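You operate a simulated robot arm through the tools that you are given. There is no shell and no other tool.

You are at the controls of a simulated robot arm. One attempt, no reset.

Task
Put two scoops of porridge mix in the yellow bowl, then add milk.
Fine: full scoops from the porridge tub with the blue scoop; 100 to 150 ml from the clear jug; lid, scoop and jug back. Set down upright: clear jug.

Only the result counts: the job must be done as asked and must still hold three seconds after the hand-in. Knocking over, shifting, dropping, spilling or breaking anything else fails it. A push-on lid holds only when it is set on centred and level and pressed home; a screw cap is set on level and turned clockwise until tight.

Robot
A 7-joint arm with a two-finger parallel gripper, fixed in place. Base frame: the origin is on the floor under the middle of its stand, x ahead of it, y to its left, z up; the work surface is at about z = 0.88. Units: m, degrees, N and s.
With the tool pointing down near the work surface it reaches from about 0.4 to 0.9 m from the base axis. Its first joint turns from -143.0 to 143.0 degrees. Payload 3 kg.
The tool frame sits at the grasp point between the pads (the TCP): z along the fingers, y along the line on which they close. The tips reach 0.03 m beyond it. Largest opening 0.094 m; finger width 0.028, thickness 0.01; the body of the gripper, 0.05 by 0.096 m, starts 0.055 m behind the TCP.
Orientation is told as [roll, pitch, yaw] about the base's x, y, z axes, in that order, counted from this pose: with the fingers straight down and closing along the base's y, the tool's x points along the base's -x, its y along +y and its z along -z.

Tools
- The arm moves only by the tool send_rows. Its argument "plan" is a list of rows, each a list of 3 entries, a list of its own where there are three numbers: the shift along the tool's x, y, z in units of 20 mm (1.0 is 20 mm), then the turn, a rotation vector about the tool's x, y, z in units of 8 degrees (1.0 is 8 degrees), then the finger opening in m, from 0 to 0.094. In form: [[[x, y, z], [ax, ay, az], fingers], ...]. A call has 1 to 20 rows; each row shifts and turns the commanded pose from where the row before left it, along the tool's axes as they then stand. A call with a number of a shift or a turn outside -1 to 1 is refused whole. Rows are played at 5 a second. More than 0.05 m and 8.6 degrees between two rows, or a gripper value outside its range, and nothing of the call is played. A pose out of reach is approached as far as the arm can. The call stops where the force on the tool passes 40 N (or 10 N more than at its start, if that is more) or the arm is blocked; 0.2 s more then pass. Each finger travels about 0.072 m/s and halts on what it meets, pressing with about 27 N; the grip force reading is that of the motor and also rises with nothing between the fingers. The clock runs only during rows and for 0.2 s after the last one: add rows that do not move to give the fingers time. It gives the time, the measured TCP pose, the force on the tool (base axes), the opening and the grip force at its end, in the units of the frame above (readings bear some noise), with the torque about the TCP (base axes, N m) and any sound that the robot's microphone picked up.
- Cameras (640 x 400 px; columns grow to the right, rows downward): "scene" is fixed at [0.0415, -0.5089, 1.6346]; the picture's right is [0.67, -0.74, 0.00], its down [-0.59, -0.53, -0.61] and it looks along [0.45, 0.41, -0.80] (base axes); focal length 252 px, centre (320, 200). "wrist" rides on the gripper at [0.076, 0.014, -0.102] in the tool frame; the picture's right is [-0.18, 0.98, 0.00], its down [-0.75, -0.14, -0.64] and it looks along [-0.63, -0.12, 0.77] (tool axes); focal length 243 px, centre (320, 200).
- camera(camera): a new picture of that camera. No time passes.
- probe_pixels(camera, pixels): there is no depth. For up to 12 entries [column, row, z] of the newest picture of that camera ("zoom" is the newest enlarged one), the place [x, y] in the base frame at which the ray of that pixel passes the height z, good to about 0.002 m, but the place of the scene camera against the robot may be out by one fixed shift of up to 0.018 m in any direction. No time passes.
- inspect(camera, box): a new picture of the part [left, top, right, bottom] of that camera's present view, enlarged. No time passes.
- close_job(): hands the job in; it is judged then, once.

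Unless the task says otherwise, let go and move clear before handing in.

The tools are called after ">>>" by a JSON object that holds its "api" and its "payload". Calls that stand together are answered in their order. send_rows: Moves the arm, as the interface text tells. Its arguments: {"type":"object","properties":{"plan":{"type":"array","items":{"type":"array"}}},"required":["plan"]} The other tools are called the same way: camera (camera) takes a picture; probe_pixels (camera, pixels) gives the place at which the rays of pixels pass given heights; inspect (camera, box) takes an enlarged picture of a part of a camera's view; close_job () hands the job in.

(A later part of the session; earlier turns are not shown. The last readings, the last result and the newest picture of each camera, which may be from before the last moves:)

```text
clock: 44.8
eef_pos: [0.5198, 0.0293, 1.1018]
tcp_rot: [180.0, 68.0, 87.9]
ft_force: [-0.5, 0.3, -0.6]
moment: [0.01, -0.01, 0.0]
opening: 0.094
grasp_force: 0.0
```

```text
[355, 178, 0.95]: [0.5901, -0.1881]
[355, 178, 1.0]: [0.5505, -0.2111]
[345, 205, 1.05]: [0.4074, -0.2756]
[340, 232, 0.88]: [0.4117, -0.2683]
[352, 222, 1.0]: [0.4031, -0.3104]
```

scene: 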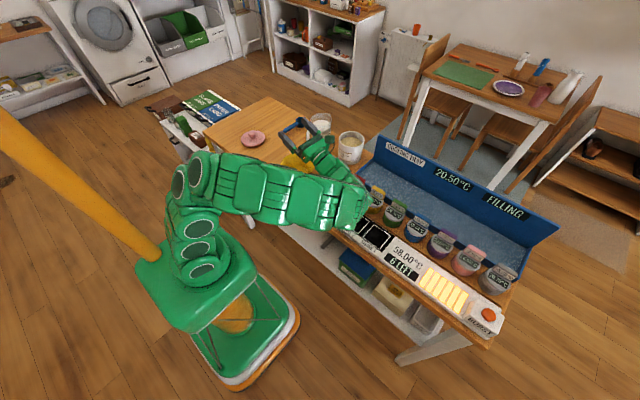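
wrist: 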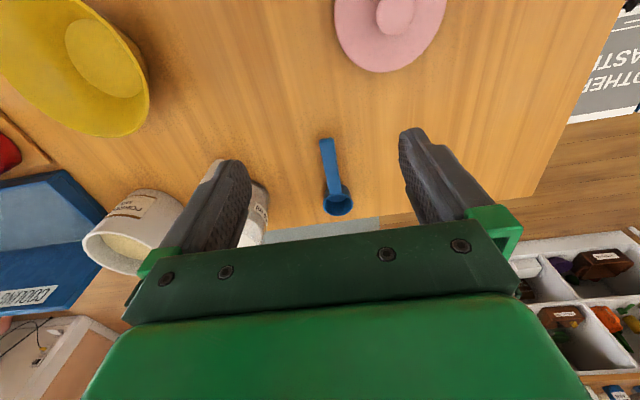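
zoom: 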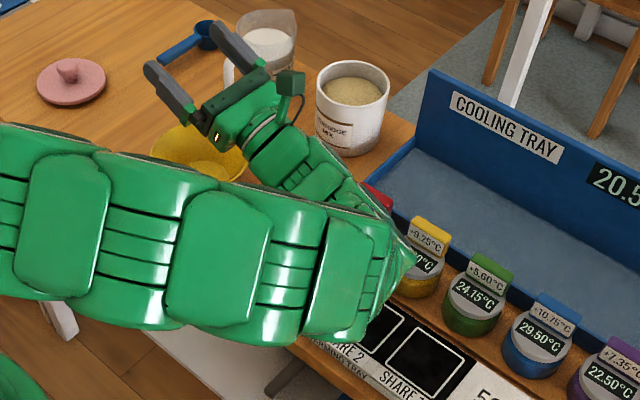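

The wrist comes close to the jars on that side, so tipping from the free left side at yaw +90° would be safer. I'll un-tilt first and then turn the yaw the other way.

>>> {"api": "send_rows", "payload": {"plan": [[[0, 0, 0], [0, -1, 0], 0.094], [[0, 0, 0], [0, -1, 0], 0.094], [[0, 0, 0], [0, -1, 0], 0.094], [[0, 0, 0], [0, -1, 0], 0.094], [[0, 0, 0], [0, -1, 0], 0.094], [[0, 0, 0], [0, -1, 0], 0.094], [[0, 0, 0], [0, -1, 0], 0.094], [[0, 0, 0], [0, -1, 0], 0.094], [[0, 0, 0], [0, -1, 0], 0.094], [[0, 0, 0], [0, -1, 0], 0.094], [[0, 0, 0], [0, -1, 0], 0.094], [[0, 0, 0], [0, -1, 0], 0.094], [[0, 0, 0], [0, -1, 0], 0.094], [[0, 0, 0], [0, -1, 0], 0.094], [[0, 0, -0.8], [0, 0, 0], 0.094], [[0, 0, -0.8], [0, 0, 0], 0.094], [[0, 0, 0], [0, 0, -1], 0.094], [[0, 0, 0], [0, 0, -1], 0.094], [[0, 0, 0], [0, 0, -1], 0.094], [[0, 0, 0], [0, 0, -1], 0.094]]}}

>>> {"api": "send_rows", "payload": {"plan": [[[0, 0, 0], [0, 0, -1], 0.094], [[0, 0, 0], [0, 0, -1], 0.094], [[0, 0, 0], [0, 0, -1], 0.094], [[0, 0, 0], [0, 0, -1], 0.094], [[0, 0, 0], [0, 0, -1], 0.094], [[0, 0, 0], [0, 0, -1], 0.094], [[0, 0, 0], [0, 0, -1], 0.094], [[0, 0, 0], [0, 0, -1], 0.094], [[0, 0, 0], [0, 0, -1], 0.094], [[0, 0, 0], [0, 0, -1], 0.094], [[0, 0, 0], [0, 0, -1], 0.094], [[0, 0, 0], [0, 0, -1], 0.094], [[0, 0, 0], [0, 0, -1], 0.094], [[0, 0, 0], [0, 0, -1], 0.094], [[0, 0, 0], [0, 0, -1], 0.094], [[0, 0, 0], [0, 0, -1], 0.094], [[0, 0, 0], [0, 0, -1], 0.094], [[0, 0, 0], [0, 0, -1], 0.094], [[0, 0, 0], [0, 0, -0.7], 0.094], [[0, 0, 0], [0, 0, 0], 0.094]]}}

```text
clock: 49.0
eef_pos: [0.518, 0.0284, 1.1342]
tcp_rot: [0.0, 0.1, -60.0]
ft_force: [0.3, 0.3, 0.3]
moment: [-0.03, 0.01, -0.02]
opening: 0.0942
grasp_force: 0.0
```

```text
clock: 53.2
eef_pos: [0.5189, 0.0286, 1.1328]
tcp_rot: [0.0, 0.0, 89.7]
ft_force: [-0.1, 0.5, 1.4]
moment: [0.0, 0.02, 0.03]
opening: 0.094
grasp_force: 0.1
```

The yaw is at +90° and level. I'll lower slightly and rehearse the tilt toward 112° with the wrist out over the free left side.

>>> {"api": "send_rows", "payload": {"plan": [[[-0.4, 0, 0.8], [0, 0, 0], 0.094], [[-0.4, 0, 0.8], [0, 0, 0], 0.094], [[0, 0, 0.8], [0, 0, 0], 0.094], [[0, 0, 0], [0, 1, 0], 0.094], [[0, 0, 0], [0, 1, 0], 0.094], [[0, 0, 0], [0, 1, 0], 0.094], [[0, 0, 0], [0, 1, 0], 0.094], [[0, 0, 0], [0, 1, 0], 0.094], [[0, 0, 0], [0, 1, 0], 0.094], [[0, 0, 0], [0, 1, 0], 0.094], [[0, 0, 0], [0, 1, 0], 0.094], [[0, 0, 0], [0, 1, 0], 0.094], [[0, 0, 0], [0, 1, 0], 0.094], [[0, 0, 0], [0, 1, 0], 0.094], [[0, 0, 0], [0, 1, 0], 0.094], [[0, 0, 0], [0, 1, 0], 0.094], [[0, 0, 0], [0, 1, 0], 0.094], [[0, 0, 0], [0, 0, 0], 0.094]]}}

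>>> {"api": "camera", "payload": {"camera": "scene"}}

>>> {"api": "camera", "payload": {"camera": "wrist"}}

```text
clock: 57.0
eef_pos: [0.5174, 0.0449, 1.0857]
tcp_rot: [-179.9, 67.9, -90.4]
ft_force: [-0.1, 0.4, 0.4]
moment: [-0.01, -0.02, -0.01]
opening: 0.0939
grasp_force: 0.2
```

```text
taken
```

scene: 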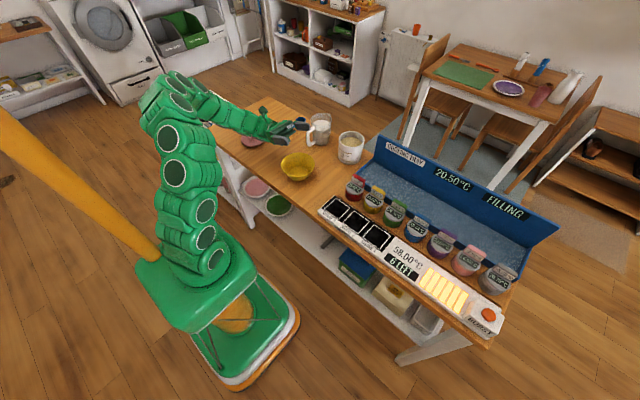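

```text
taken
```

wrist: 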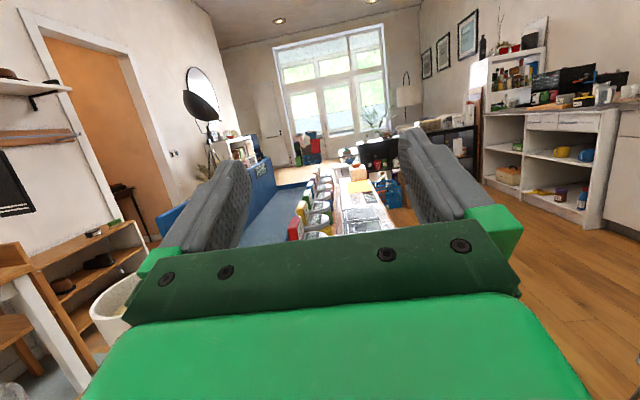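

This works: at 112° the hand is clear of everything on the left, and the scene camera has an open view of the bowl. I'll check the hand's height over the lid and scoop.

>>> {"api": "inspect", "payload": {"camera": "scene", "box": [200, 80, 340, 200]}}

```text
3.33 times, centred on (270, 140) of scene
```

zoom: 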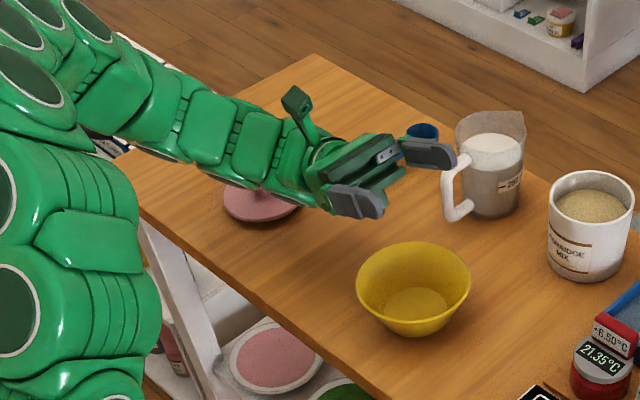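

At 112° the forearm overlaps the lid area in the zoom near (262,200), and it may be only a few centimetres above the knob. I'll un-tilt and try yaw +110°, which swings the wrist toward the robot side of the lid.

>>> {"api": "send_rows", "payload": {"plan": [[[0, 0, 0], [0, -1, 0], 0.094], [[0, 0, 0], [0, -1, 0], 0.094], [[0, 0, 0], [0, -1, 0], 0.094], [[0, 0, 0], [0, -1, 0], 0.094], [[0, 0, 0], [0, -1, 0], 0.094], [[0, 0, 0], [0, -1, 0], 0.094], [[0, 0, 0], [0, -1, 0], 0.094], [[0, 0, 0], [0, -1, 0], 0.094], [[0, 0, 0], [0, -1, 0], 0.094], [[0, 0, 0], [0, -1, 0], 0.094], [[0, 0, 0], [0, -1, 0], 0.094], [[0, 0, 0], [0, -1, 0], 0.094], [[0, 0, 0], [0, -1, 0], 0.094], [[0, 0, 0], [0, -1, 0], 0.094], [[0, 0, 0], [0, 0, -1], 0.094], [[0, 0, 0], [0, 0, -1], 0.094], [[0, 0, 0], [0, 0, -0.5], 0.094], [[0, 0, 0], [0, 0, 0], 0.094]]}}

>>> {"api": "send_rows", "payload": {"plan": [[[0, 0, 0], [0, 1, 0], 0.094], [[0, 0, 0], [0, 1, 0], 0.094], [[0, 0, 0], [0, 1, 0], 0.094], [[0, 0, 0], [0, 1, 0], 0.094], [[0, 0, 0], [0, 1, 0], 0.094], [[0, 0, 0], [0, 1, 0], 0.094], [[0, 0, 0], [0, 1, 0], 0.094], [[0, 0, 0], [0, 1, 0], 0.094], [[0, 0, 0], [0, 1, 0], 0.094], [[0, 0, 0], [0, 1, 0], 0.094], [[0, 0, 0], [0, 1, 0], 0.094], [[0, 0, 0], [0, 1, 0], 0.094], [[0, 0, 0], [0, 1, 0], 0.094], [[0, 0, 0], [0, 1, 0], 0.094], [[0, 0, 0], [0, 0, 0], 0.094]]}}

>>> {"api": "inspect", "payload": {"camera": "scene", "box": [200, 80, 340, 200]}}

```text
clock: 60.8
eef_pos: [0.518, 0.0455, 1.0859]
tcp_rot: [0.0, 0.0, 109.7]
ft_force: [0.3, 0.7, -0.2]
moment: [0.0, 0.03, 0.01]
opening: 0.0939
grasp_force: 0.1
```

```text
clock: 64.0
eef_pos: [0.5194, 0.0461, 1.0857]
tcp_rot: [-180.0, 67.8, -70.3]
ft_force: [0.7, 0.3, 0.1]
moment: [0.0, 0.03, 0.04]
opening: 0.094
grasp_force: 0.1
```

```text
3.33 times, centred on (270, 140) of scene
```

zoom: 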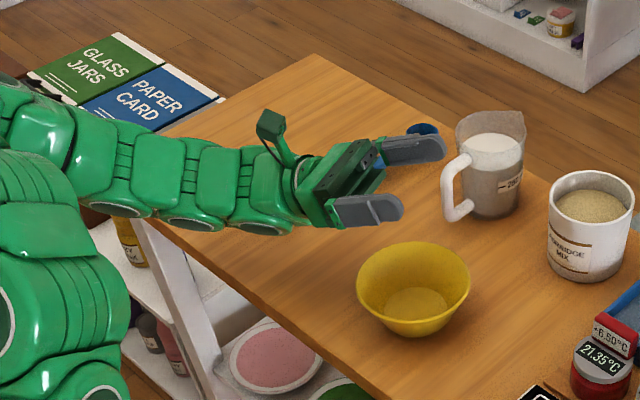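

Yaw +110° tips fine and the forearm passes clear of the lid, so that will be my tipping pose. Next I'll un-tilt, return the yaw to 0 and rehearse the dipping tilt near the tub at height.

>>> {"api": "send_rows", "payload": {"plan": [[[0, 0, 0], [0, -1, 0], 0.094], [[0, 0, 0], [0, -1, 0], 0.094], [[0, 0, 0], [0, -1, 0], 0.094], [[0, 0, 0], [0, -1, 0], 0.094], [[0, 0, 0], [0, -1, 0], 0.094], [[0, 0, 0], [0, -1, 0], 0.094], [[0, 0, 0], [0, -1, 0], 0.094], [[0, 0, 0], [0, -1, 0], 0.094], [[0, 0, 0], [0, -1, 0], 0.094], [[0, 0, 0], [0, -1, 0], 0.094], [[0, 0, 0], [0, -1, 0], 0.094], [[0, 0, 0], [0, -1, 0], 0.094], [[0, 0, 0], [0, -1, 0], 0.094], [[0, 0, 0], [0, -1, 0], 0.094], [[0, 0, -0.8], [0, 0, 0], 0.094], [[0, 0, -0.8], [0, 0, 0], 0.094], [[0, 0, -0.5], [0, 0, 0], 0.094]]}}

>>> {"api": "send_rows", "payload": {"plan": [[[0, 0, 0], [0, 0, 1], 0.094], [[0, 0, 0], [0, 0, 1], 0.094], [[0, 0, 0], [0, 0, 1], 0.094], [[0, 0, 0], [0, 0, 1], 0.094], [[0, 0, 0], [0, 0, 1], 0.094], [[0, 0, 0], [0, 0, 1], 0.094], [[0, 0, 0], [0, 0, 1], 0.094], [[0, 0, 0], [0, 0, 1], 0.094], [[0, 0, 0], [0, 0, 1], 0.094], [[0, 0, 0], [0, 0, 1], 0.094], [[0, 0, 0], [0, 0, 1], 0.094], [[0, 0, 0], [0, 0, 1], 0.094], [[0, 0, 0], [0, 0, 1], 0.094], [[0, 0, 0], [0, 0, 0.71], 0.094], [[0, 0, 0], [0, 0, 0], 0.094]]}}

```text
clock: 67.6
eef_pos: [0.5189, 0.0442, 1.1272]
tcp_rot: [0.0, 0.0, 109.6]
ft_force: [-0.1, 0.3, 0.9]
moment: [-0.01, -0.02, -0.01]
opening: 0.0939
grasp_force: 0.1
```

```text
clock: 70.8
eef_pos: [0.5189, 0.0442, 1.127]
tcp_rot: [0.1, 0.1, -0.2]
ft_force: [0.4, -1.4, 0.0]
moment: [0.02, 0.01, -0.01]
opening: 0.094
grasp_force: 0.1
```

At yaw 0 again. I'll move in front of the tub and look inside at the powder level before testing the tilt.

>>> {"api": "send_rows", "payload": {"plan": [[[-0.97, -0.59, 0], [0, 0, 0], 0.094], [[-0.97, -0.59, 0], [0, 0, 0], 0.094], [[-0.97, -0.59, 0], [0, 0, 0], 0.094], [[-0.97, -0.59, 0], [0, 0, 0], 0.094], [[-0.97, -0.59, 0], [0, 0, 0], 0.094], [[-0.97, -0.59, 0], [0, 0, 0], 0.094], [[-0.97, -0.59, 0], [0, 0, 0], 0.094], [[-0.97, -0.59, 0], [0, 0, 0], 0.094], [[0, 0, 0], [0, 0, 0], 0.094]]}}

>>> {"api": "inspect", "payload": {"camera": "wrist", "box": [240, 50, 420, 230]}}

>>> {"api": "inspect", "payload": {"camera": "scene", "box": [325, 120, 375, 170]}}

```text
clock: 72.8
eef_pos: [0.6743, -0.05, 1.1283]
tcp_rot: [0.0, 0.1, -0.1]
ft_force: [0.1, -0.1, -0.1]
moment: [-0.03, -0.04, -0.02]
opening: 0.0938
grasp_force: 0.1
```

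```text
2.22 times, centred on (330, 140) of wrist
```

zoom: 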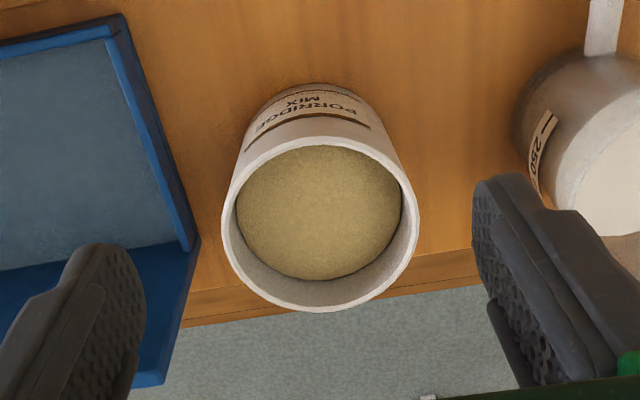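

```text
8.00 times, centred on (350, 145) of scene
```

zoom: 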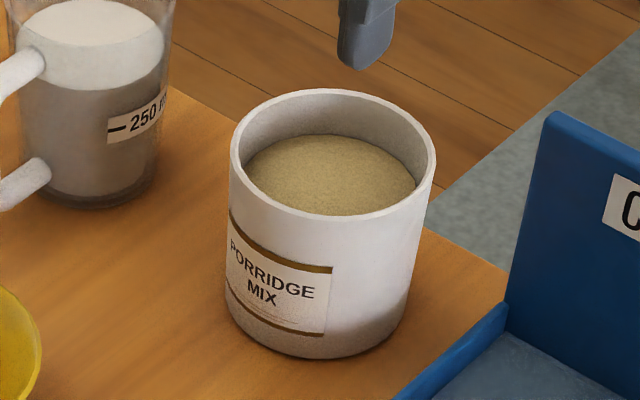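

The mix lies about 23 mm below the tub rim, at z ≈ 0.952, with an inner diameter of about 92 mm. I'll probe the rim points for the tub's centre and then test the dip tilt at height.

>>> {"api": "inspect", "payload": {"camera": "wrist", "box": [240, 50, 420, 230]}}

>>> {"api": "probe_pixels", "payload": {"camera": "zoom", "pixels": [[222, 222, 0.975], [418, 218, 0.975], [308, 137, 0.975], [322, 311, 0.975], [237, 212, 0.952], [403, 212, 0.952], [318, 148, 0.952], [320, 279, 0.952], [200, 243, 0.93], [165, 383, 0.9], [120, 20, 0.9]]}}

>>> {"api": "send_rows", "payload": {"plan": [[[0, 0, 0], [0, 1, 0], 0.094], [[0, 0, 0], [0, 1, 0], 0.094], [[0, 0, 0], [0, 1, 0], 0.094], [[0, 0, 0], [0, 1, 0], 0.094], [[0, 0, 0], [0, 1, 0], 0.094], [[0, 0, 0], [0, 1, 0], 0.094], [[0, 0, 0], [0, 0, 0], 0.094]]}}

>>> {"api": "camera", "payload": {"camera": "scene"}}

```text
2.22 times, centred on (330, 140) of wrist
```

zoom: 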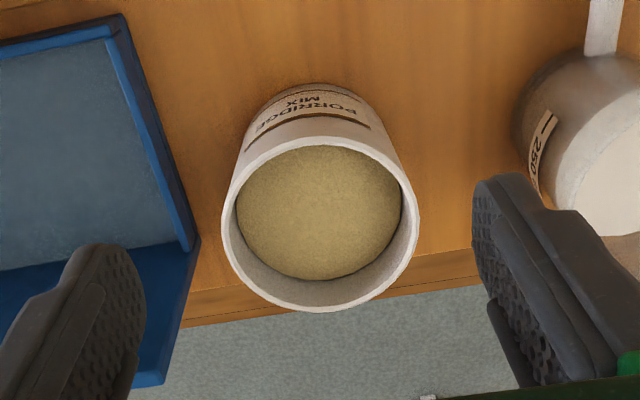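

```text
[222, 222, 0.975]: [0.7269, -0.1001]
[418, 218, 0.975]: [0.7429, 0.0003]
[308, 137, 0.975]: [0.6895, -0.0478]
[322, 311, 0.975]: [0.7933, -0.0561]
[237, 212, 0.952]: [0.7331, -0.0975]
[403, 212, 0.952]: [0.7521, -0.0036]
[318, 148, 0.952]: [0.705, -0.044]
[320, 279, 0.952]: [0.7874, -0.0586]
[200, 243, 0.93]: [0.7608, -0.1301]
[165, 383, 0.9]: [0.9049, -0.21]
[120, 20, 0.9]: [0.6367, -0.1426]
```

```text
clock: 74.4
eef_pos: [0.6411, -0.0488, 1.0552]
tcp_rot: [0.0, 27.9, -0.1]
ft_force: [0.3, -0.1, 0.3]
moment: [-0.01, 0.02, 0.03]
opening: 0.0941
grasp_force: 0.0
out of reach, approached as far as the arm can: row 3, 4, 5, 6
```

```text
taken
```

scene: 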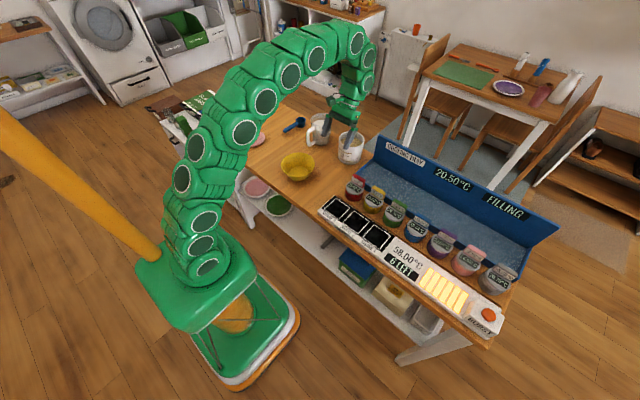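

At yaw 0 the dip tilt runs out of reach at about 20°, so I'll dip with the scoop turned around (yaw about -160°). I'll level out and rise first.

>>> {"api": "send_rows", "payload": {"plan": [[[0, 0, -0.5], [0, -0.5, 0], 0.094], [[0, 0, -0.5], [0, -1, 0], 0.094], [[0, 0, -0.5], [0, -1, 0], 0.094], [[0, 0, -0.5], [0, -1, 0], 0.094], [[0, 0, -0.8], [0, 0, 0], 0.094], [[0, 0, -0.8], [0, 0, 0], 0.094], [[0, 0, 0], [0, 0, 0], 0.094]]}}

```text
clock: 76.0
eef_pos: [0.6548, -0.0479, 1.1238]
tcp_rot: [0.0, 0.0, -0.1]
ft_force: [0.7, 0.6, 0.5]
moment: [0.0, 0.01, 0.0]
opening: 0.0938
grasp_force: 0.1
```

Level again at yaw 0. I'll rotate to -160° and rehearse the dip tilt above the tub at height.

>>> {"api": "send_rows", "payload": {"plan": [[[0, 0, -0.5], [0, 0, 1], 0.094], [[0, 0, -0.5], [0, 0, 1], 0.094], [[0, 0, 0], [0, 0, 1], 0.094], [[0, 0, 0], [0, 0, 1], 0.094], [[0, 0, 0], [0, 0, 1], 0.094], [[0, 0, 0], [0, 0, 1], 0.094], [[0, 0, 0], [0, 0, 1], 0.094], [[0, 0, 0], [0, 0, 1], 0.094], [[0, 0, 0], [0, 0, 1], 0.094], [[0, 0, 0], [0, 0, 1], 0.094], [[0, 0, 0], [0, 0, 1], 0.094], [[0, 0, 0], [0, 0, 1], 0.094], [[0, 0, 0], [0, 0, 1], 0.094], [[0, 0, 0], [0, 0, 1], 0.094], [[0, 0, 0], [0, 0, 1], 0.094], [[0, 0, 0], [0, 0, 1], 0.094], [[0, 0, 0], [0, 0, 1], 0.094], [[0, 0, 0], [0, 0, 1], 0.094], [[0, 0, 0], [0, 0, 1], 0.094], [[0, 0, 0], [0, 0, 1], 0.094]]}}

```text
clock: 80.2
eef_pos: [0.6533, -0.0481, 1.1452]
tcp_rot: [-0.1, 0.1, -160.1]
ft_force: [0.5, -0.4, 0.6]
moment: [0.03, -0.03, 0.01]
opening: 0.094
grasp_force: 0.0
```

Yaw -160° is reached. I'll now move out past the tub and tilt 48°, still well above it.

>>> {"api": "send_rows", "payload": {"plan": [[[0.957, 0.234, 0], [0, 0, 0], 0.094], [[0.957, 0.234, 0], [0, 0, 0], 0.094], [[0.957, 0.234, 0], [0, 0, 0], 0.094], [[0.957, 0.234, 0], [0, 0, 0], 0.094], [[0.957, 0.234, 0], [0, 0, 0], 0.094], [[0.957, 0.234, 0], [0, 0, 0], 0.094], [[0.957, 0.234, 0], [0, 0, 0], 0.094], [[0, 0, 0], [0, 1, 0], 0.094], [[0, 0, 0], [0, 1, 0], 0.094], [[0, 0, 0], [0, 1, 0], 0.094], [[0, 0, 0], [0, 1, 0], 0.094], [[0, 0, 0], [0, 1, 0], 0.094], [[0, 0, 0], [0, 1, 0], 0.094], [[0, 0, 0], [0, 1, 0], 0.094], [[0, 0, 0], [0, 0, 0], 0.094]]}}

>>> {"api": "camera", "payload": {"camera": "scene"}}

```text
clock: 83.4
eef_pos: [0.791, -0.0347, 1.1448]
tcp_rot: [0.0, 56.0, -160.0]
ft_force: [0.8, -0.6, 0.3]
moment: [0.03, 0.04, 0.0]
opening: 0.0943
grasp_force: 0.1
```

```text
taken
```

scene: 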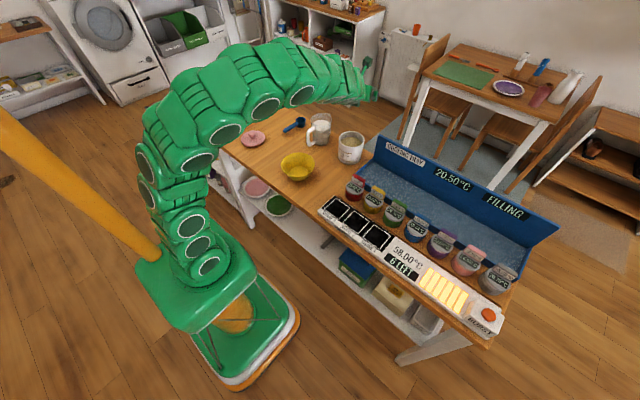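

The dip pose (yaw -160°, 56° tilt) is reachable. Now I'll level out, turn back to yaw 0 and go over to the scoop handle.

>>> {"api": "send_rows", "payload": {"plan": [[[0, 0, 0], [0, -1, 0], 0.094], [[0, 0, 0], [0, -1, 0], 0.094], [[0, 0, 0], [0, -1, 0], 0.094], [[0, 0, 0], [0, -1, 0], 0.094], [[0, 0, 0], [0, -1, 0], 0.094], [[0, 0, 0], [0, -1, 0], 0.094], [[0, 0, 0], [0, -1, 0], 0.094], [[-0.957, -0.234, 0], [0, 0, 0], 0.094], [[-0.957, -0.234, 0], [0, 0, 0], 0.094], [[-0.957, -0.234, 0], [0, 0, 0], 0.094], [[-0.957, -0.234, 0], [0, 0, 0], 0.094], [[-0.957, -0.234, 0], [0, 0, 0], 0.094], [[-0.957, -0.234, 0], [0, 0, 0], 0.094], [[0, 0, 0], [0, 0, 0], 0.094]]}}

>>> {"api": "send_rows", "payload": {"plan": [[[0, 0, 0], [0, 0, -1], 0.094], [[0, 0, 0], [0, 0, -1], 0.094], [[0, 0, 0], [0, 0, -1], 0.094], [[0, 0, 0], [0, 0, -1], 0.094], [[0, 0, 0], [0, 0, -1], 0.094], [[0, 0, 0], [0, 0, -1], 0.094], [[0, 0, 0], [0, 0, -1], 0.094], [[0, 0, 0], [0, 0, -1], 0.094], [[0, 0, 0], [0, 0, -1], 0.094], [[0, 0, 0], [0, 0, -1], 0.094], [[0, 0, 0], [0, 0, -1], 0.094], [[0, 0, 0], [0, 0, -1], 0.094], [[0, 0, 0], [0, 0, -1], 0.094], [[0, 0, 0], [0, 0, -1], 0.094], [[0, 0, 0], [0, 0, -1], 0.094], [[0, 0, 0], [0, 0, -1], 0.094], [[0, 0, 0], [0, 0, -1], 0.094], [[0, 0, 0], [0, 0, -1], 0.094], [[0, 0, 0], [0, 0, -1], 0.094], [[0, 0, 0], [0, 0, -1], 0.094]]}}

```text
clock: 86.4
eef_pos: [0.6738, -0.0477, 1.1452]
tcp_rot: [0.1, 0.0, -160.0]
ft_force: [-0.6, -0.4, 0.4]
moment: [-0.01, -0.02, 0.0]
opening: 0.094
grasp_force: 0.0
```

```text
clock: 90.6
eef_pos: [0.675, -0.0447, 1.1455]
tcp_rot: [0.1, 0.0, 0.0]
ft_force: [0.4, -0.6, 0.2]
moment: [0.01, 0.0, 0.01]
opening: 0.094
grasp_force: 0.0
```

The hand is level at yaw 0. I'll move across at safe height to look straight at the scoop.

>>> {"api": "send_rows", "payload": {"plan": [[[0.17, 0.97, 0], [0, 0, 0], 0.094], [[0.17, 0.97, 0], [0, 0, 0], 0.094], [[0.17, 0.97, 0], [0, 0, 0], 0.094], [[0.17, 0.97, 0], [0, 0, 0], 0.094], [[0.17, 0.97, 0], [0, 0, 0], 0.094], [[0.17, 0.97, 0], [0, 0, 0], 0.094], [[0.17, 0.97, 0], [0, 0, 0], 0.094], [[0.17, 0.97, 0], [0, 0, 0], 0.094], [[0.17, 0.97, 0], [0, 0, 0], 0.094], [[0.17, 0.97, 0], [0, 0, 0], 0.094], [[0.17, 0.97, 0], [0, 0, 0], 0.094], [[0.17, 0.97, 0], [0, 0, 0], 0.094], [[0.17, 0.97, 0.8], [0, 0, 0], 0.094], [[0.17, 0.97, 0.8], [0, 0, 0], 0.094], [[0.17, 0.97, 0.8], [0, 0, 0], 0.094], [[0.17, 0.97, 0.8], [0, 0, 0], 0.094], [[0, 0, 0.8], [0, 0, 0], 0.094], [[0, 0, 0], [0, 0, 0], 0.094]]}}

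>>> {"api": "camera", "payload": {"camera": "wrist"}}

>>> {"api": "inspect", "payload": {"camera": "wrist", "box": [270, 90, 390, 210]}}

```text
clock: 94.4
eef_pos: [0.6194, 0.2652, 1.0637]
tcp_rot: [0.1, 0.0, -0.1]
ft_force: [-0.8, -0.1, 1.3]
moment: [0.0, 0.02, -0.02]
opening: 0.094
grasp_force: 0.1
```

```text
taken
```

wrist: 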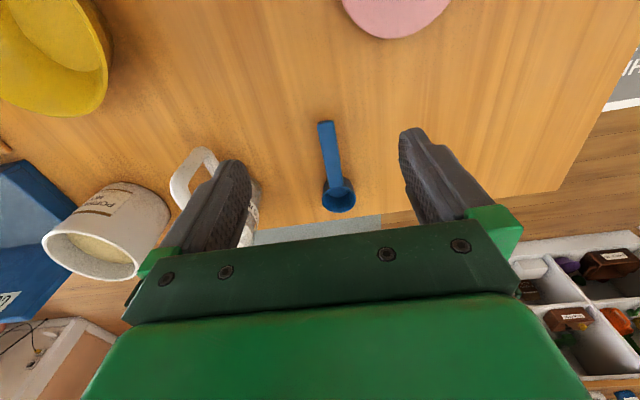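

```text
3.33 times, centred on (330, 150) of wrist
```

zoom: 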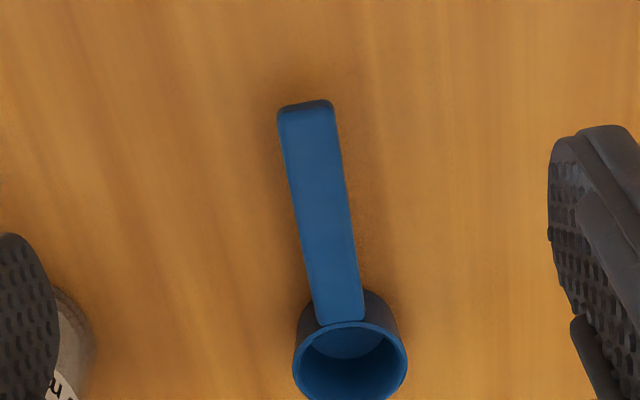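

>>> {"api": "probe_pixels", "payload": {"camera": "zoom", "pixels": [[306, 104, 0.907], [306, 115, 0.907], [284, 150, 0.907], [336, 145, 0.907], [318, 320, 0.907], [365, 315, 0.907], [294, 362, 0.91], [407, 355, 0.91], [350, 358, 0.91]]}}

>>> {"api": "inspect", "payload": {"camera": "scene", "box": [270, 105, 320, 145]}}

```text
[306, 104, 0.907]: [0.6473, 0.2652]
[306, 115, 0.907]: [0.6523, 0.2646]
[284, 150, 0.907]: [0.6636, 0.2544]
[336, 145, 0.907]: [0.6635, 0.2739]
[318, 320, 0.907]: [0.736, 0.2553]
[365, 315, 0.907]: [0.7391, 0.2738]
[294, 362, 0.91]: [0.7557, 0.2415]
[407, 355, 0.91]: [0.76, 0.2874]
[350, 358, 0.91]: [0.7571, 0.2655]
```

```text
10.00 times, centred on (295, 125) of scene
```

zoom: 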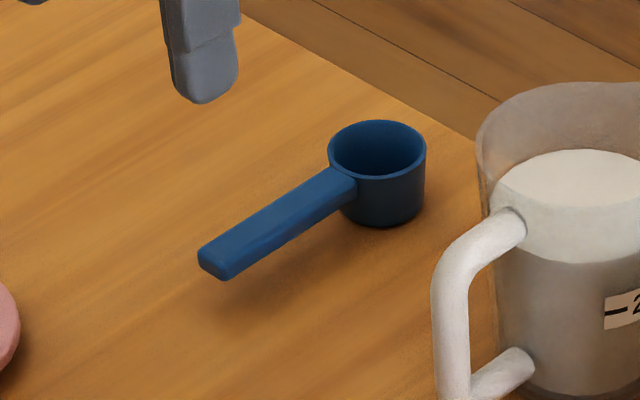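

The handle axis is at y = 0.2645, spanning x = 0.649 to 0.738, and is aligned with x. I'll descend over it at x = 0.668 with the fingers half open.

>>> {"api": "send_rows", "payload": {"plan": [[[-0.81, 0, 0], [0, 0, 0], 0.06], [[-0.81, 0, 0], [0, 0, 0], 0.05], [[-0.81, -0.03, 0.4], [0, 0, 0], 0.05], [[0, 0, 0.8], [0, 0, 0], 0.05], [[0, 0, 0.9], [0, 0, 0], 0.05], [[0, 0, 0.9], [0, 0, 0], 0.05], [[0, 0, 0.9], [0, 0, 0], 0.05], [[0, 0, 0.9], [0, 0, 0], 0.05], [[0, 0, 0.8], [0, 0, 0], 0.05], [[0, 0, 0], [0, 0, 0], 0.05]]}}

>>> {"api": "camera", "payload": {"camera": "wrist"}}

>>> {"api": "inspect", "payload": {"camera": "scene", "box": [270, 95, 320, 145]}}

```text
clock: 96.6
eef_pos: [0.6684, 0.264, 0.9537]
tcp_rot: [0.0, 0.0, -0.1]
ft_force: [-0.9, 0.6, 0.4]
moment: [0.01, 0.0, 0.02]
opening: 0.05
grasp_force: 0.1
```

```text
taken
```

wrist: 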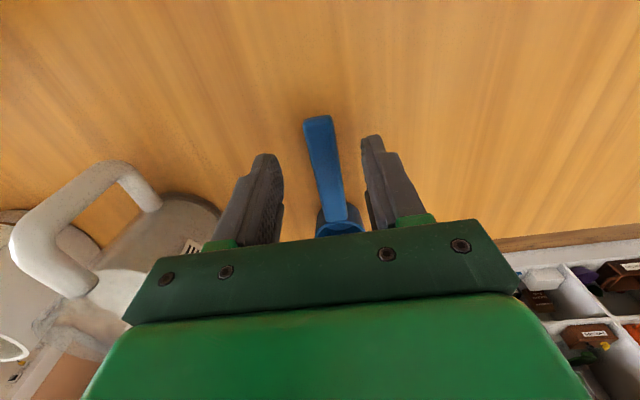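

```text
8.00 times, centred on (295, 120) of scene
```

zoom: 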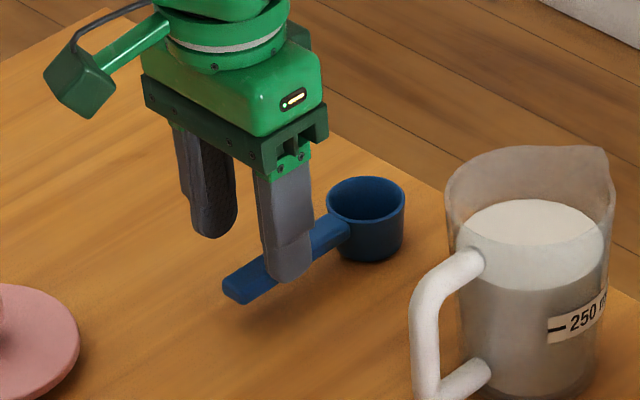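

The fingers straddle the handle. I'll descend the last 37 mm in smaller steps.

>>> {"api": "send_rows", "payload": {"plan": [[[0, 0, 0.6], [0, 0, 0], 0.05], [[0, 0, 0.5], [0, 0, 0], 0.05], [[0, 0, 0.4], [0, 0, 0], 0.05], [[0, 0, 0.2], [0, 0, 0], 0.05], [[0, 0, 0.15], [0, 0, 0], 0.05], [[0, 0, 0], [0, 0, 0], 0.05]]}}

>>> {"api": "inspect", "payload": {"camera": "scene", "box": [270, 95, 320, 145]}}

```text
clock: 98.0
eef_pos: [0.6684, 0.2637, 0.9158]
tcp_rot: [-0.1, 0.1, -0.1]
ft_force: [1.3, 0.2, -0.2]
moment: [-0.01, 0.02, -0.01]
opening: 0.0502
grasp_force: 0.1
```

```text
8.00 times, centred on (295, 120) of scene
```

zoom: 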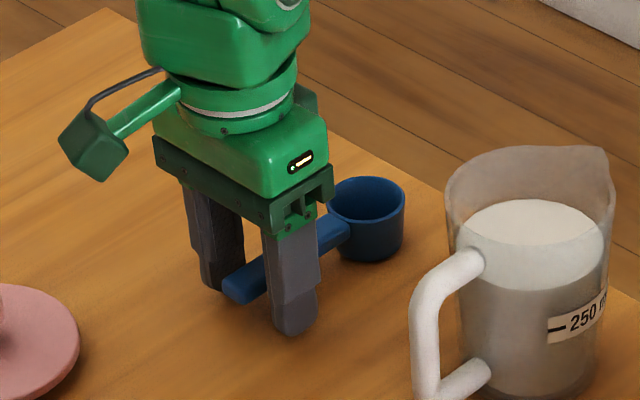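

There's no table contact and the handle lies between the pads. I'll close on it.

>>> {"api": "send_rows", "payload": {"plan": [[[0, 0.04, 0], [0, 0, 0], 0.05], [[0, 0, 0], [0, 0, 0], 0.03], [[0, 0, 0], [0, 0, 0], 0.02], [[0, 0, 0], [0, 0, 0], 0.01], [[0, 0, 0], [0, 0, 0], 0.01], [[0, 0, 0], [0, 0, 0], 0.01]]}}

>>> {"api": "inspect", "payload": {"camera": "scene", "box": [270, 95, 320, 145]}}

```text
clock: 99.4
eef_pos: [0.6692, 0.2646, 0.9172]
tcp_rot: [0.0, -0.1, -0.2]
ft_force: [-0.2, 1.4, 0.0]
moment: [0.01, 0.03, 0.01]
opening: 0.019
grasp_force: 27.0
```

```text
8.00 times, centred on (295, 120) of scene
```

zoom: 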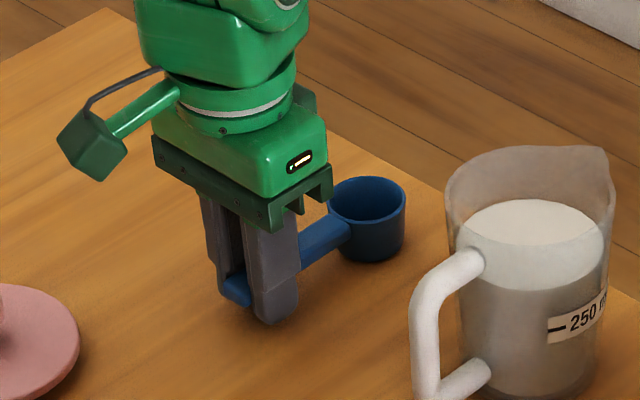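

The grip is firm at 0.019 m, the handle width, and the return pose is (0.669, 0.2645, 0.9165) at yaw 0. I'll lift gently and check that the scoop stays level.

>>> {"api": "send_rows", "payload": {"plan": [[[0, 0, -0.3], [0, 0, 0], 0.01], [[0, 0, -0.5], [0, 0, 0], 0.01], [[0, 0, -0.8], [0, 0, 0], 0.01], [[0, 0, -0.8], [0, 0, 0], 0.01], [[0, 0, -0.8], [0, 0, 0], 0.01], [[0, 0, 0], [0, 0, 0], 0.01]]}}

>>> {"api": "inspect", "payload": {"camera": "scene", "box": [270, 85, 320, 135]}}

```text
clock: 100.8
eef_pos: [0.6675, 0.2641, 0.9809]
tcp_rot: [0.0, 0.1, -0.1]
ft_force: [-0.5, 0.9, -0.9]
moment: [0.0, 0.05, -0.01]
opening: 0.0189
grasp_force: 27.1
```

```text
8.00 times, centred on (295, 110) of scene
```

zoom: 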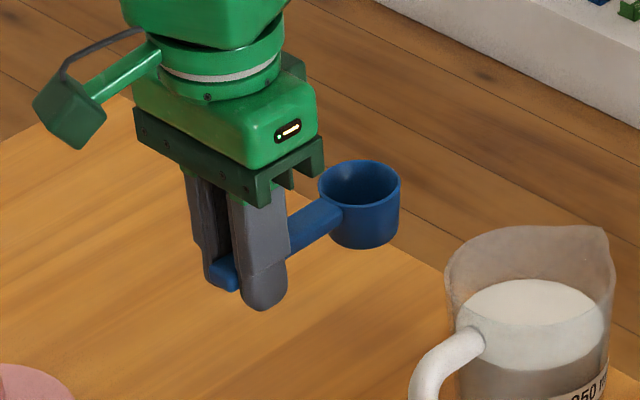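

The scoop hangs level. I'll rise to 1.15 and carry it over to the tub side.

>>> {"api": "send_rows", "payload": {"plan": [[[0, 0, -0.8], [0, 0, 0], 0.01], [[0, 0, -0.9], [0, 0, 0], 0.01], [[0, 0, -0.9], [0, 0, 0], 0.01], [[0, 0, -0.9], [0, 0, 0], 0.01], [[0, 0, -0.9], [0, 0, 0], 0.01], [[0, 0, -0.9], [0, 0, 0], 0.01], [[0, 0, -0.9], [0, 0, 0], 0.01], [[0, 0, -0.9], [0, 0, 0], 0.01], [[0, 0, -0.9], [0, 0, 0], 0.01], [[0, -0.5, -0.5], [0, 0, 0], 0.01], [[0, -0.9, 0], [0, 0, 0], 0.01], [[0, -0.97, 0], [0, 0, 0], 0.01], [[0, -0.97, 0], [0, 0, 0], 0.01], [[0, -0.97, 0], [0, 0, 0], 0.01], [[0, -0.97, 0], [0, 0, 0], 0.01], [[0, -0.97, 0], [0, 0, 0], 0.01], [[0, -0.97, 0], [0, 0, 0], 0.01], [[0, -0.97, 0], [0, 0, 0], 0.01], [[0, -0.97, 0], [0, 0, 0], 0.01], [[0, -0.97, 0], [0, 0, 0], 0.01]]}}

>>> {"api": "send_rows", "payload": {"plan": [[[0, -0.97, 0], [0, 0, 0], 0.01], [[0, -0.97, 0], [0, 0, 0], 0.01], [[0, -0.97, 0], [0, 0, 0], 0.01], [[0, -0.97, 0], [0, 0, 0], 0.01], [[0, -0.6, 0], [0, 0, 0], 0.01], [[0, 0, 0], [0, 0, 1], 0.01], [[0, 0, 0], [0, 0, 1], 0.01], [[0, 0, 0], [0, 0, 1], 0.01], [[0, 0, 0], [0, 0, 1], 0.01], [[0, 0, 0], [0, 0, 1], 0.01], [[0, 0, 0], [0, 0, 1], 0.01], [[0, 0, 0], [0, 0, 1], 0.01], [[0, 0, 0], [0, 0, 1], 0.01], [[0, 0, 0], [0, 0, 1], 0.01], [[0, 0, 0], [0, 0, 1], 0.01], [[0, 0, 0], [0, 0, 1], 0.01], [[0, 0, 0], [0, 0, 1], 0.01], [[0, 0, 0], [0, 0, 1], 0.01], [[0, 0, 0], [0, 0, 1], 0.01], [[0, 0, 0], [0, 0, 1], 0.01]]}}

>>> {"api": "camera", "payload": {"camera": "scene"}}

```text
clock: 105.0
eef_pos: [0.6681, 0.0599, 1.1492]
tcp_rot: [0.0, 0.1, -0.1]
ft_force: [-0.6, -0.2, 0.1]
moment: [0.0, 0.02, 0.03]
opening: 0.0193
grasp_force: 27.2
```

```text
clock: 109.2
eef_pos: [0.6686, -0.0283, 1.1499]
tcp_rot: [0.0, 0.0, -120.1]
ft_force: [0.1, 0.0, 0.4]
moment: [0.03, -0.01, -0.02]
opening: 0.0188
grasp_force: 26.8
```

```text
taken
```

scene: 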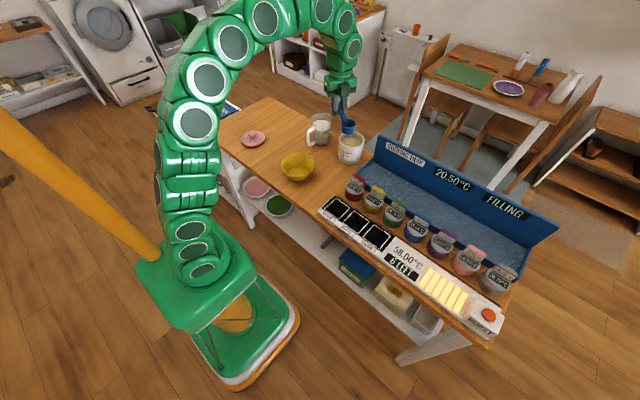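

The scoop is still level at yaw -120°. I'll finish turning to -160°, move over the tub and tilt the cup down 56°, still above it.

>>> {"api": "send_rows", "payload": {"plan": [[[0, 0, 0], [0, 0, 1], 0.01], [[0, 0, 0], [0, 0, 1], 0.01], [[0, 0, 0], [0, 0, 1], 0.01], [[0, 0, 0], [0, 0, 1], 0.01], [[0, 0, 0], [0, 0, 1], 0.01], [[0.854, 0.382, 0], [0, 0, 0], 0.01], [[0.854, 0.382, 0], [0, 0, 0], 0.01], [[0.854, 0.382, 0], [0, 0, 0], 0.01], [[0.854, 0.382, 0], [0, 0, 0], 0.01], [[0.854, 0.382, 0], [0, 0, 0], 0.01], [[0.854, 0.382, 0], [0, 0, 0], 0.01], [[0, 0, 0], [0, 1, 0], 0.01], [[0, 0, 0], [0, 1, 0], 0.01], [[0, 0, 0], [0, 1, 0], 0.01], [[0, 0, 0], [0, 1, 0], 0.01], [[0, 0, 0], [0, 1, 0], 0.01], [[0, 0, 0], [0, 1, 0], 0.01], [[0, 0, 0], [0, 1, 0], 0.01], [[0, 0, 0], [0, 0, 0], 0.01]]}}

>>> {"api": "camera", "payload": {"camera": "scene"}}

>>> {"api": "camera", "payload": {"camera": "wrist"}}

```text
clock: 113.2
eef_pos: [0.7809, -0.0352, 1.15]
tcp_rot: [0.0, 56.1, -160.1]
ft_force: [-0.4, -0.1, -0.4]
moment: [0.02, 0.0, 0.02]
opening: 0.019
grasp_force: 26.9
```

```text
taken
```

scene: 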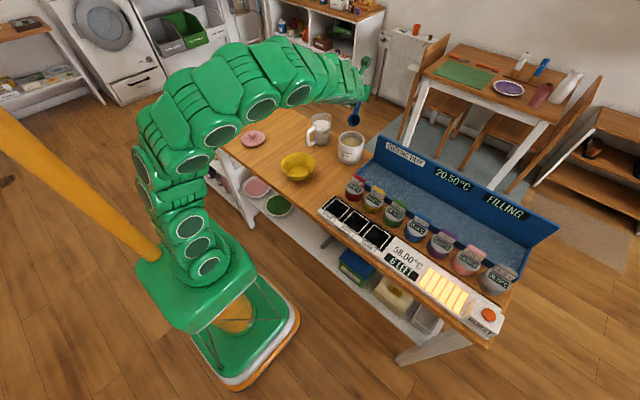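

```text
taken
```

wrist: 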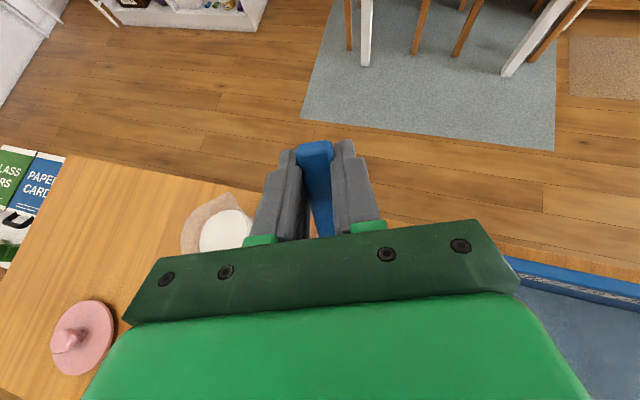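

The scoop points down at about (355,115), over the tub. I'll lower straight down until the cup is near the tub mouth, then look.

>>> {"api": "send_rows", "payload": {"plan": [[[-0.9, 0, 0.608], [0, 0, 0], 0.01], [[-0.9, 0, 0.608], [0, 0, 0], 0.01], [[-0.9, 0, 0.608], [0, 0, 0], 0.01], [[-0.9, 0, 0.608], [0, 0, 0], 0.01], [[0, 0, 0], [0, 0, 0], 0.01]]}}

>>> {"api": "inspect", "payload": {"camera": "scene", "box": [325, 90, 385, 170]}}

```text
clock: 114.4
eef_pos: [0.7826, -0.0344, 1.0622]
tcp_rot: [0.0, 56.1, -160.1]
ft_force: [-0.2, -0.9, -0.4]
moment: [-0.01, -0.02, 0.0]
opening: 0.019
grasp_force: 27.1
```

```text
5.00 times, centred on (355, 130) of scene
```

zoom: 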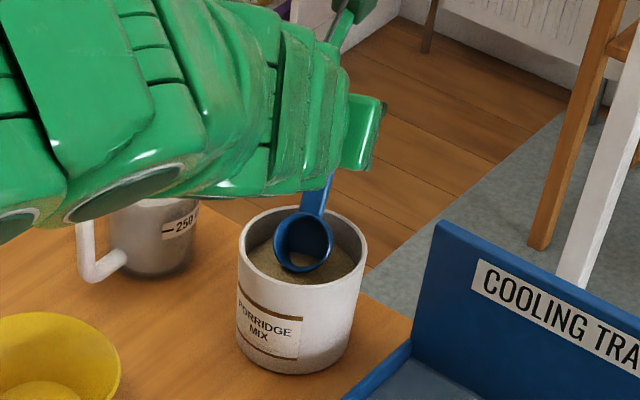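

The cup is centred in the tub mouth with clearance on all sides. I'll push it down into the mix in small steps while watching the force.

>>> {"api": "send_rows", "payload": {"plan": [[[-0.48, 0, 0.252], [0, 0, 0], 0.01], [[-0.48, 0, 0.252], [0, 0, 0], 0.01], [[-0.48, 0, 0.252], [0, 0, 0], 0.01], [[0, 0, 0], [0, 0, 0], 0.01]]}}

>>> {"api": "inspect", "payload": {"camera": "scene", "box": [330, 115, 375, 170]}}

```text
clock: 115.4
eef_pos: [0.7784, -0.037, 1.0317]
tcp_rot: [0.1, 56.0, -160.1]
ft_force: [0.5, 0.0, 0.2]
moment: [-0.02, 0.0, 0.0]
opening: 0.019
grasp_force: 26.7
```

```text
7.27 times, centred on (352, 142) of scene
```

zoom: 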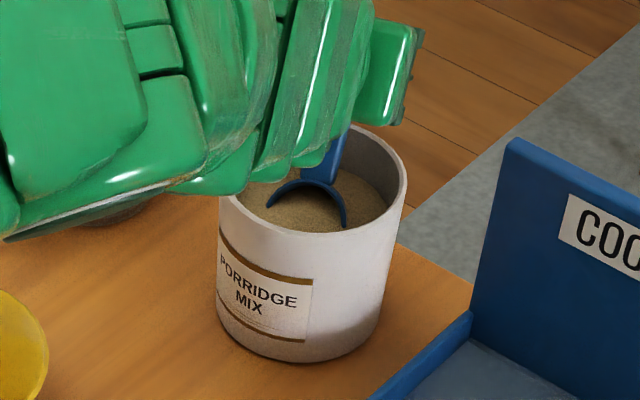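

The cup enters the mix freely with no force, and I can see mix inside the rim at zoom (300,215). I'll go deeper.

>>> {"api": "send_rows", "payload": {"plan": [[[-0.48, 0, 0.252], [0, 0, 0], 0.01], [[-0.48, 0, 0.252], [0, 0, 0], 0.01], [[0, 0, 0], [0, 0, 0], 0.01]]}}

>>> {"api": "inspect", "payload": {"camera": "scene", "box": [330, 115, 375, 170]}}

```text
clock: 116.2
eef_pos: [0.7741, -0.0375, 1.0099]
tcp_rot: [0.0, 56.0, -160.0]
ft_force: [-0.7, 0.1, -0.7]
moment: [0.01, 0.02, 0.03]
opening: 0.0191
grasp_force: 26.9
```

```text
7.27 times, centred on (352, 142) of scene
```

zoom: 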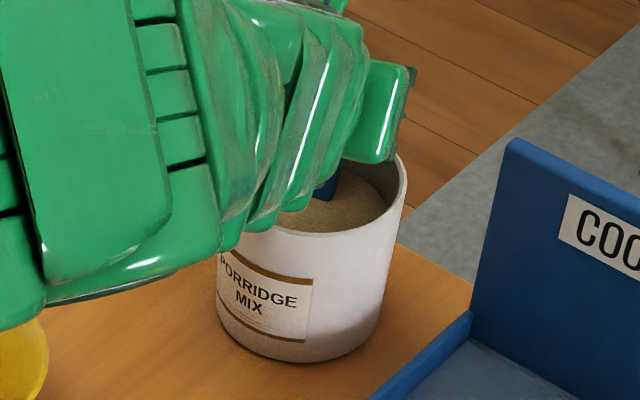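

The cup is now fully under the mix. I'll scoop by rotating toward level in steps while advancing and rising, keeping the handle clear of the tub rim.

>>> {"api": "send_rows", "payload": {"plan": [[[0.139, 0, 0.32], [0, -1, 0], 0.01], [[0, 0, 0], [0, 0, 0], 0.01], [[0.178, 0, 0.324], [0, -1, 0], 0.01], [[0, 0, 0], [0, 0, 0], 0.01], [[0.207, 0, 0.298], [0, -1, 0], 0.01], [[0, 0, 0], [0, 0, 0], 0.01], [[0.278, 0, 0.168], [0, -1, 0], 0.01], [[0, 0, 0], [0, 0, 0], 0.01]]}}

>>> {"api": "inspect", "payload": {"camera": "scene", "box": [330, 115, 375, 170]}}

```text
clock: 118.0
eef_pos: [0.8006, -0.0282, 1.0058]
tcp_rot: [0.0, 24.0, -160.1]
ft_force: [0.9, 0.6, 3.3]
moment: [0.07, -0.27, -0.01]
opening: 0.019
grasp_force: 26.8
```

```text
7.27 times, centred on (352, 142) of scene
```

zoom: 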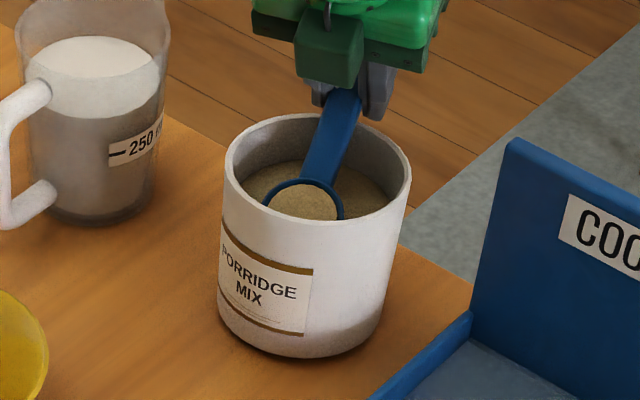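

The cup is heaped with mix at zoom (300,200), but the reading shows 3.3 N upward and a small moment, so something is lightly touching, perhaps the handle or a fingertip on the rim. I'll take a static reading and a closer look before going on.

>>> {"api": "send_rows", "payload": {"plan": [[[0, 0, 0], [0, 0, 0], 0.01]]}}

>>> {"api": "inspect", "payload": {"camera": "scene", "box": [338, 122, 368, 150]}}

>>> {"api": "camera", "payload": {"camera": "wrist"}}

```text
clock: 118.4
eef_pos: [0.8001, -0.028, 1.0058]
tcp_rot: [0.1, 23.9, -160.1]
ft_force: [-1.2, 0.1, 6.5]
moment: [-0.05, 0.11, 0.0]
opening: 0.019
grasp_force: 26.8
```

```text
14.29 times, centred on (353, 136) of scene
```

zoom: 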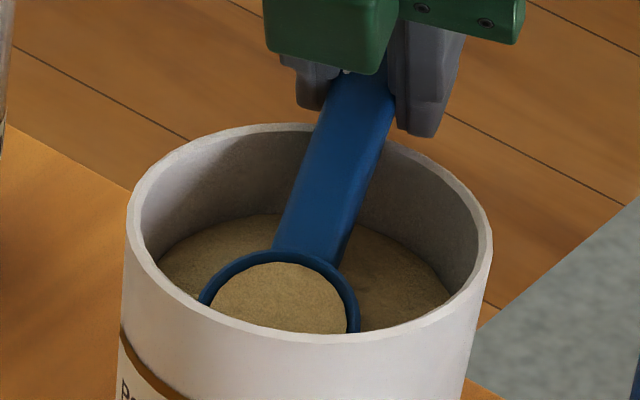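

```text
taken
```

wrist: 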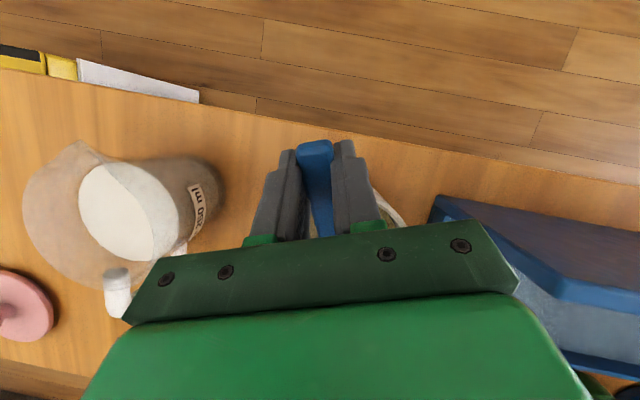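

The static reading (6.5 N up, small +My) means the handle underside is resting on the tub rim. I'll lift straight up 6 mm at once and then finish levelling while rising.

>>> {"api": "send_rows", "payload": {"plan": [[[0.122, 0, -0.274], [0, 0, 0], 0.01], [[0.06, 0, -0.14], [0, 0, 0], 0.01], [[0, 0, 0], [0, 0, 0], 0.01]]}}

>>> {"api": "inspect", "payload": {"camera": "scene", "box": [338, 118, 368, 146]}}

```text
clock: 119.2
eef_pos: [0.8002, -0.0277, 1.0141]
tcp_rot: [0.0, 24.0, -160.1]
ft_force: [0.6, 1.3, -0.3]
moment: [0.02, -0.05, -0.01]
opening: 0.0188
grasp_force: 27.1
```

```text
14.29 times, centred on (353, 132) of scene
```

zoom: 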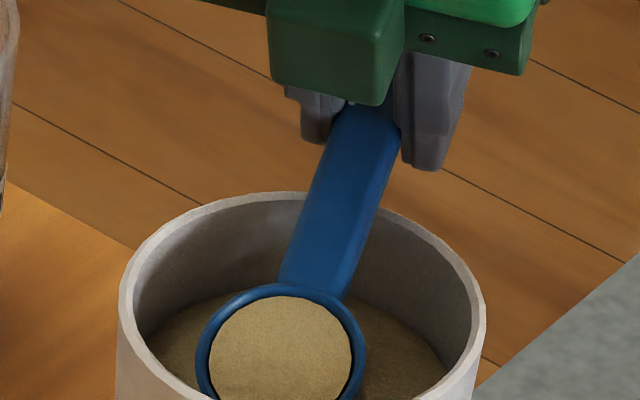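

The contact is gone and the cup looks full at zoom (285,350). I'll continue levelling while rising out of the tub.

>>> {"api": "send_rows", "payload": {"plan": [[[0.3, 0, 0], [0, -1, 0], 0.01], [[0, 0, 0], [0, 0, 0], 0.01], [[0.227, 0, -0.1], [0, -1, 0], 0.01], [[0, 0, 0], [0, 0, 0], 0.01], [[0.09, 0, -0.15], [0, -1, 0], 0.01], [[0, 0, 0], [0, 0, 0], 0.01], [[0, 0, -0.3], [0, 0, 0], 0.01], [[0, 0, -0.5], [0, 0, 0], 0.01], [[0, 0, -0.5], [0, 0, 0], 0.01], [[0, 0, -0.5], [0, 0, 0], 0.01], [[0, 0, 0], [0, 0, 0], 0.01]]}}

>>> {"api": "inspect", "payload": {"camera": "scene", "box": [330, 95, 380, 145]}}

```text
clock: 121.6
eef_pos: [0.8102, -0.0244, 1.0578]
tcp_rot: [-0.1, -0.1, -160.0]
ft_force: [0.2, -0.2, -0.5]
moment: [0.02, -0.06, -0.07]
opening: 0.0189
grasp_force: 26.8
```

```text
8.00 times, centred on (355, 120) of scene
```

zoom: 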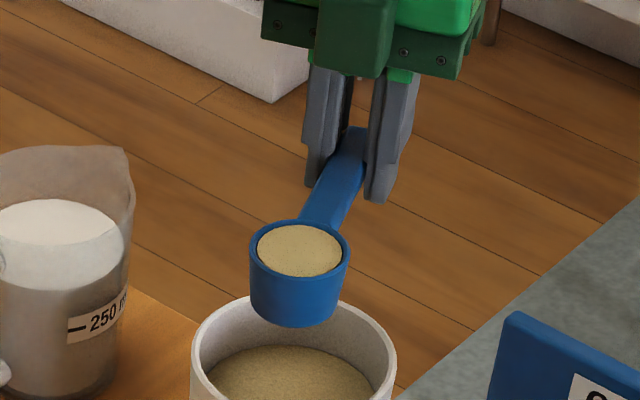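

The scoop is level and full to the rim. I'll raise it and carry it smoothly back over the bowl area.

>>> {"api": "send_rows", "payload": {"plan": [[[0, 0, -0.6], [0, 0, 0], 0.01], [[0, 0, -0.8], [0, 0, 0], 0.01], [[0, 0, -0.8], [0, 0, 0], 0.01], [[0, 0, -0.8], [0, 0, 0], 0.01], [[0, 0, -0.8], [0, 0, 0], 0.01], [[0, 0, -0.6], [0, 0, 0], 0.01], [[-0.3, -0.25, -0.2], [0, 0, 0], 0.01], [[-0.6, -0.5, 0], [0, 0, 0], 0.01], [[-0.8, -0.65, 0], [0, 0, 0], 0.01], [[-0.8, -0.65, 0], [0, 0, 0], 0.01], [[-0.8, -0.65, 0], [0, 0, 0], 0.01], [[-0.8, -0.65, 0], [0, 0, 0], 0.01], [[-0.8, -0.65, 0], [0, 0, 0], 0.01], [[-0.8, -0.65, 0], [0, 0, 0], 0.01], [[-0.8, -0.65, 0], [0, 0, 0], 0.01], [[-0.8, -0.65, 0], [0, 0, 0], 0.01], [[-0.6, -0.5, 0], [0, 0, 0], 0.01], [[-0.3, -0.25, 0], [0, 0, 0], 0.01], [[0, 0, 0], [0, 0, 0], 0.01]]}}

>>> {"api": "camera", "payload": {"camera": "scene"}}

```text
clock: 125.6
eef_pos: [0.6122, 0.0458, 1.1489]
tcp_rot: [0.0, 0.0, -160.1]
ft_force: [-0.5, -0.1, 0.6]
moment: [0.02, 0.0, 0.0]
opening: 0.0191
grasp_force: 26.9
```

```text
taken
```

scene: 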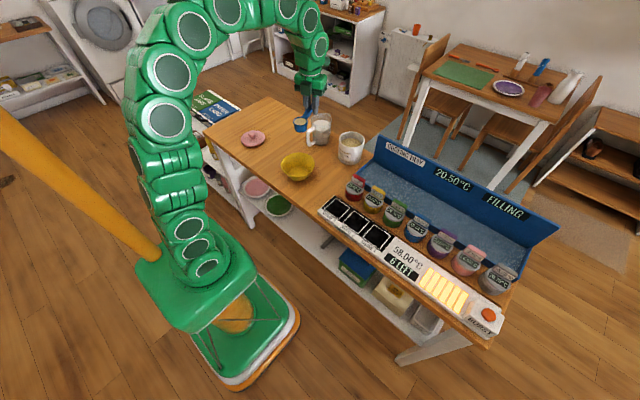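

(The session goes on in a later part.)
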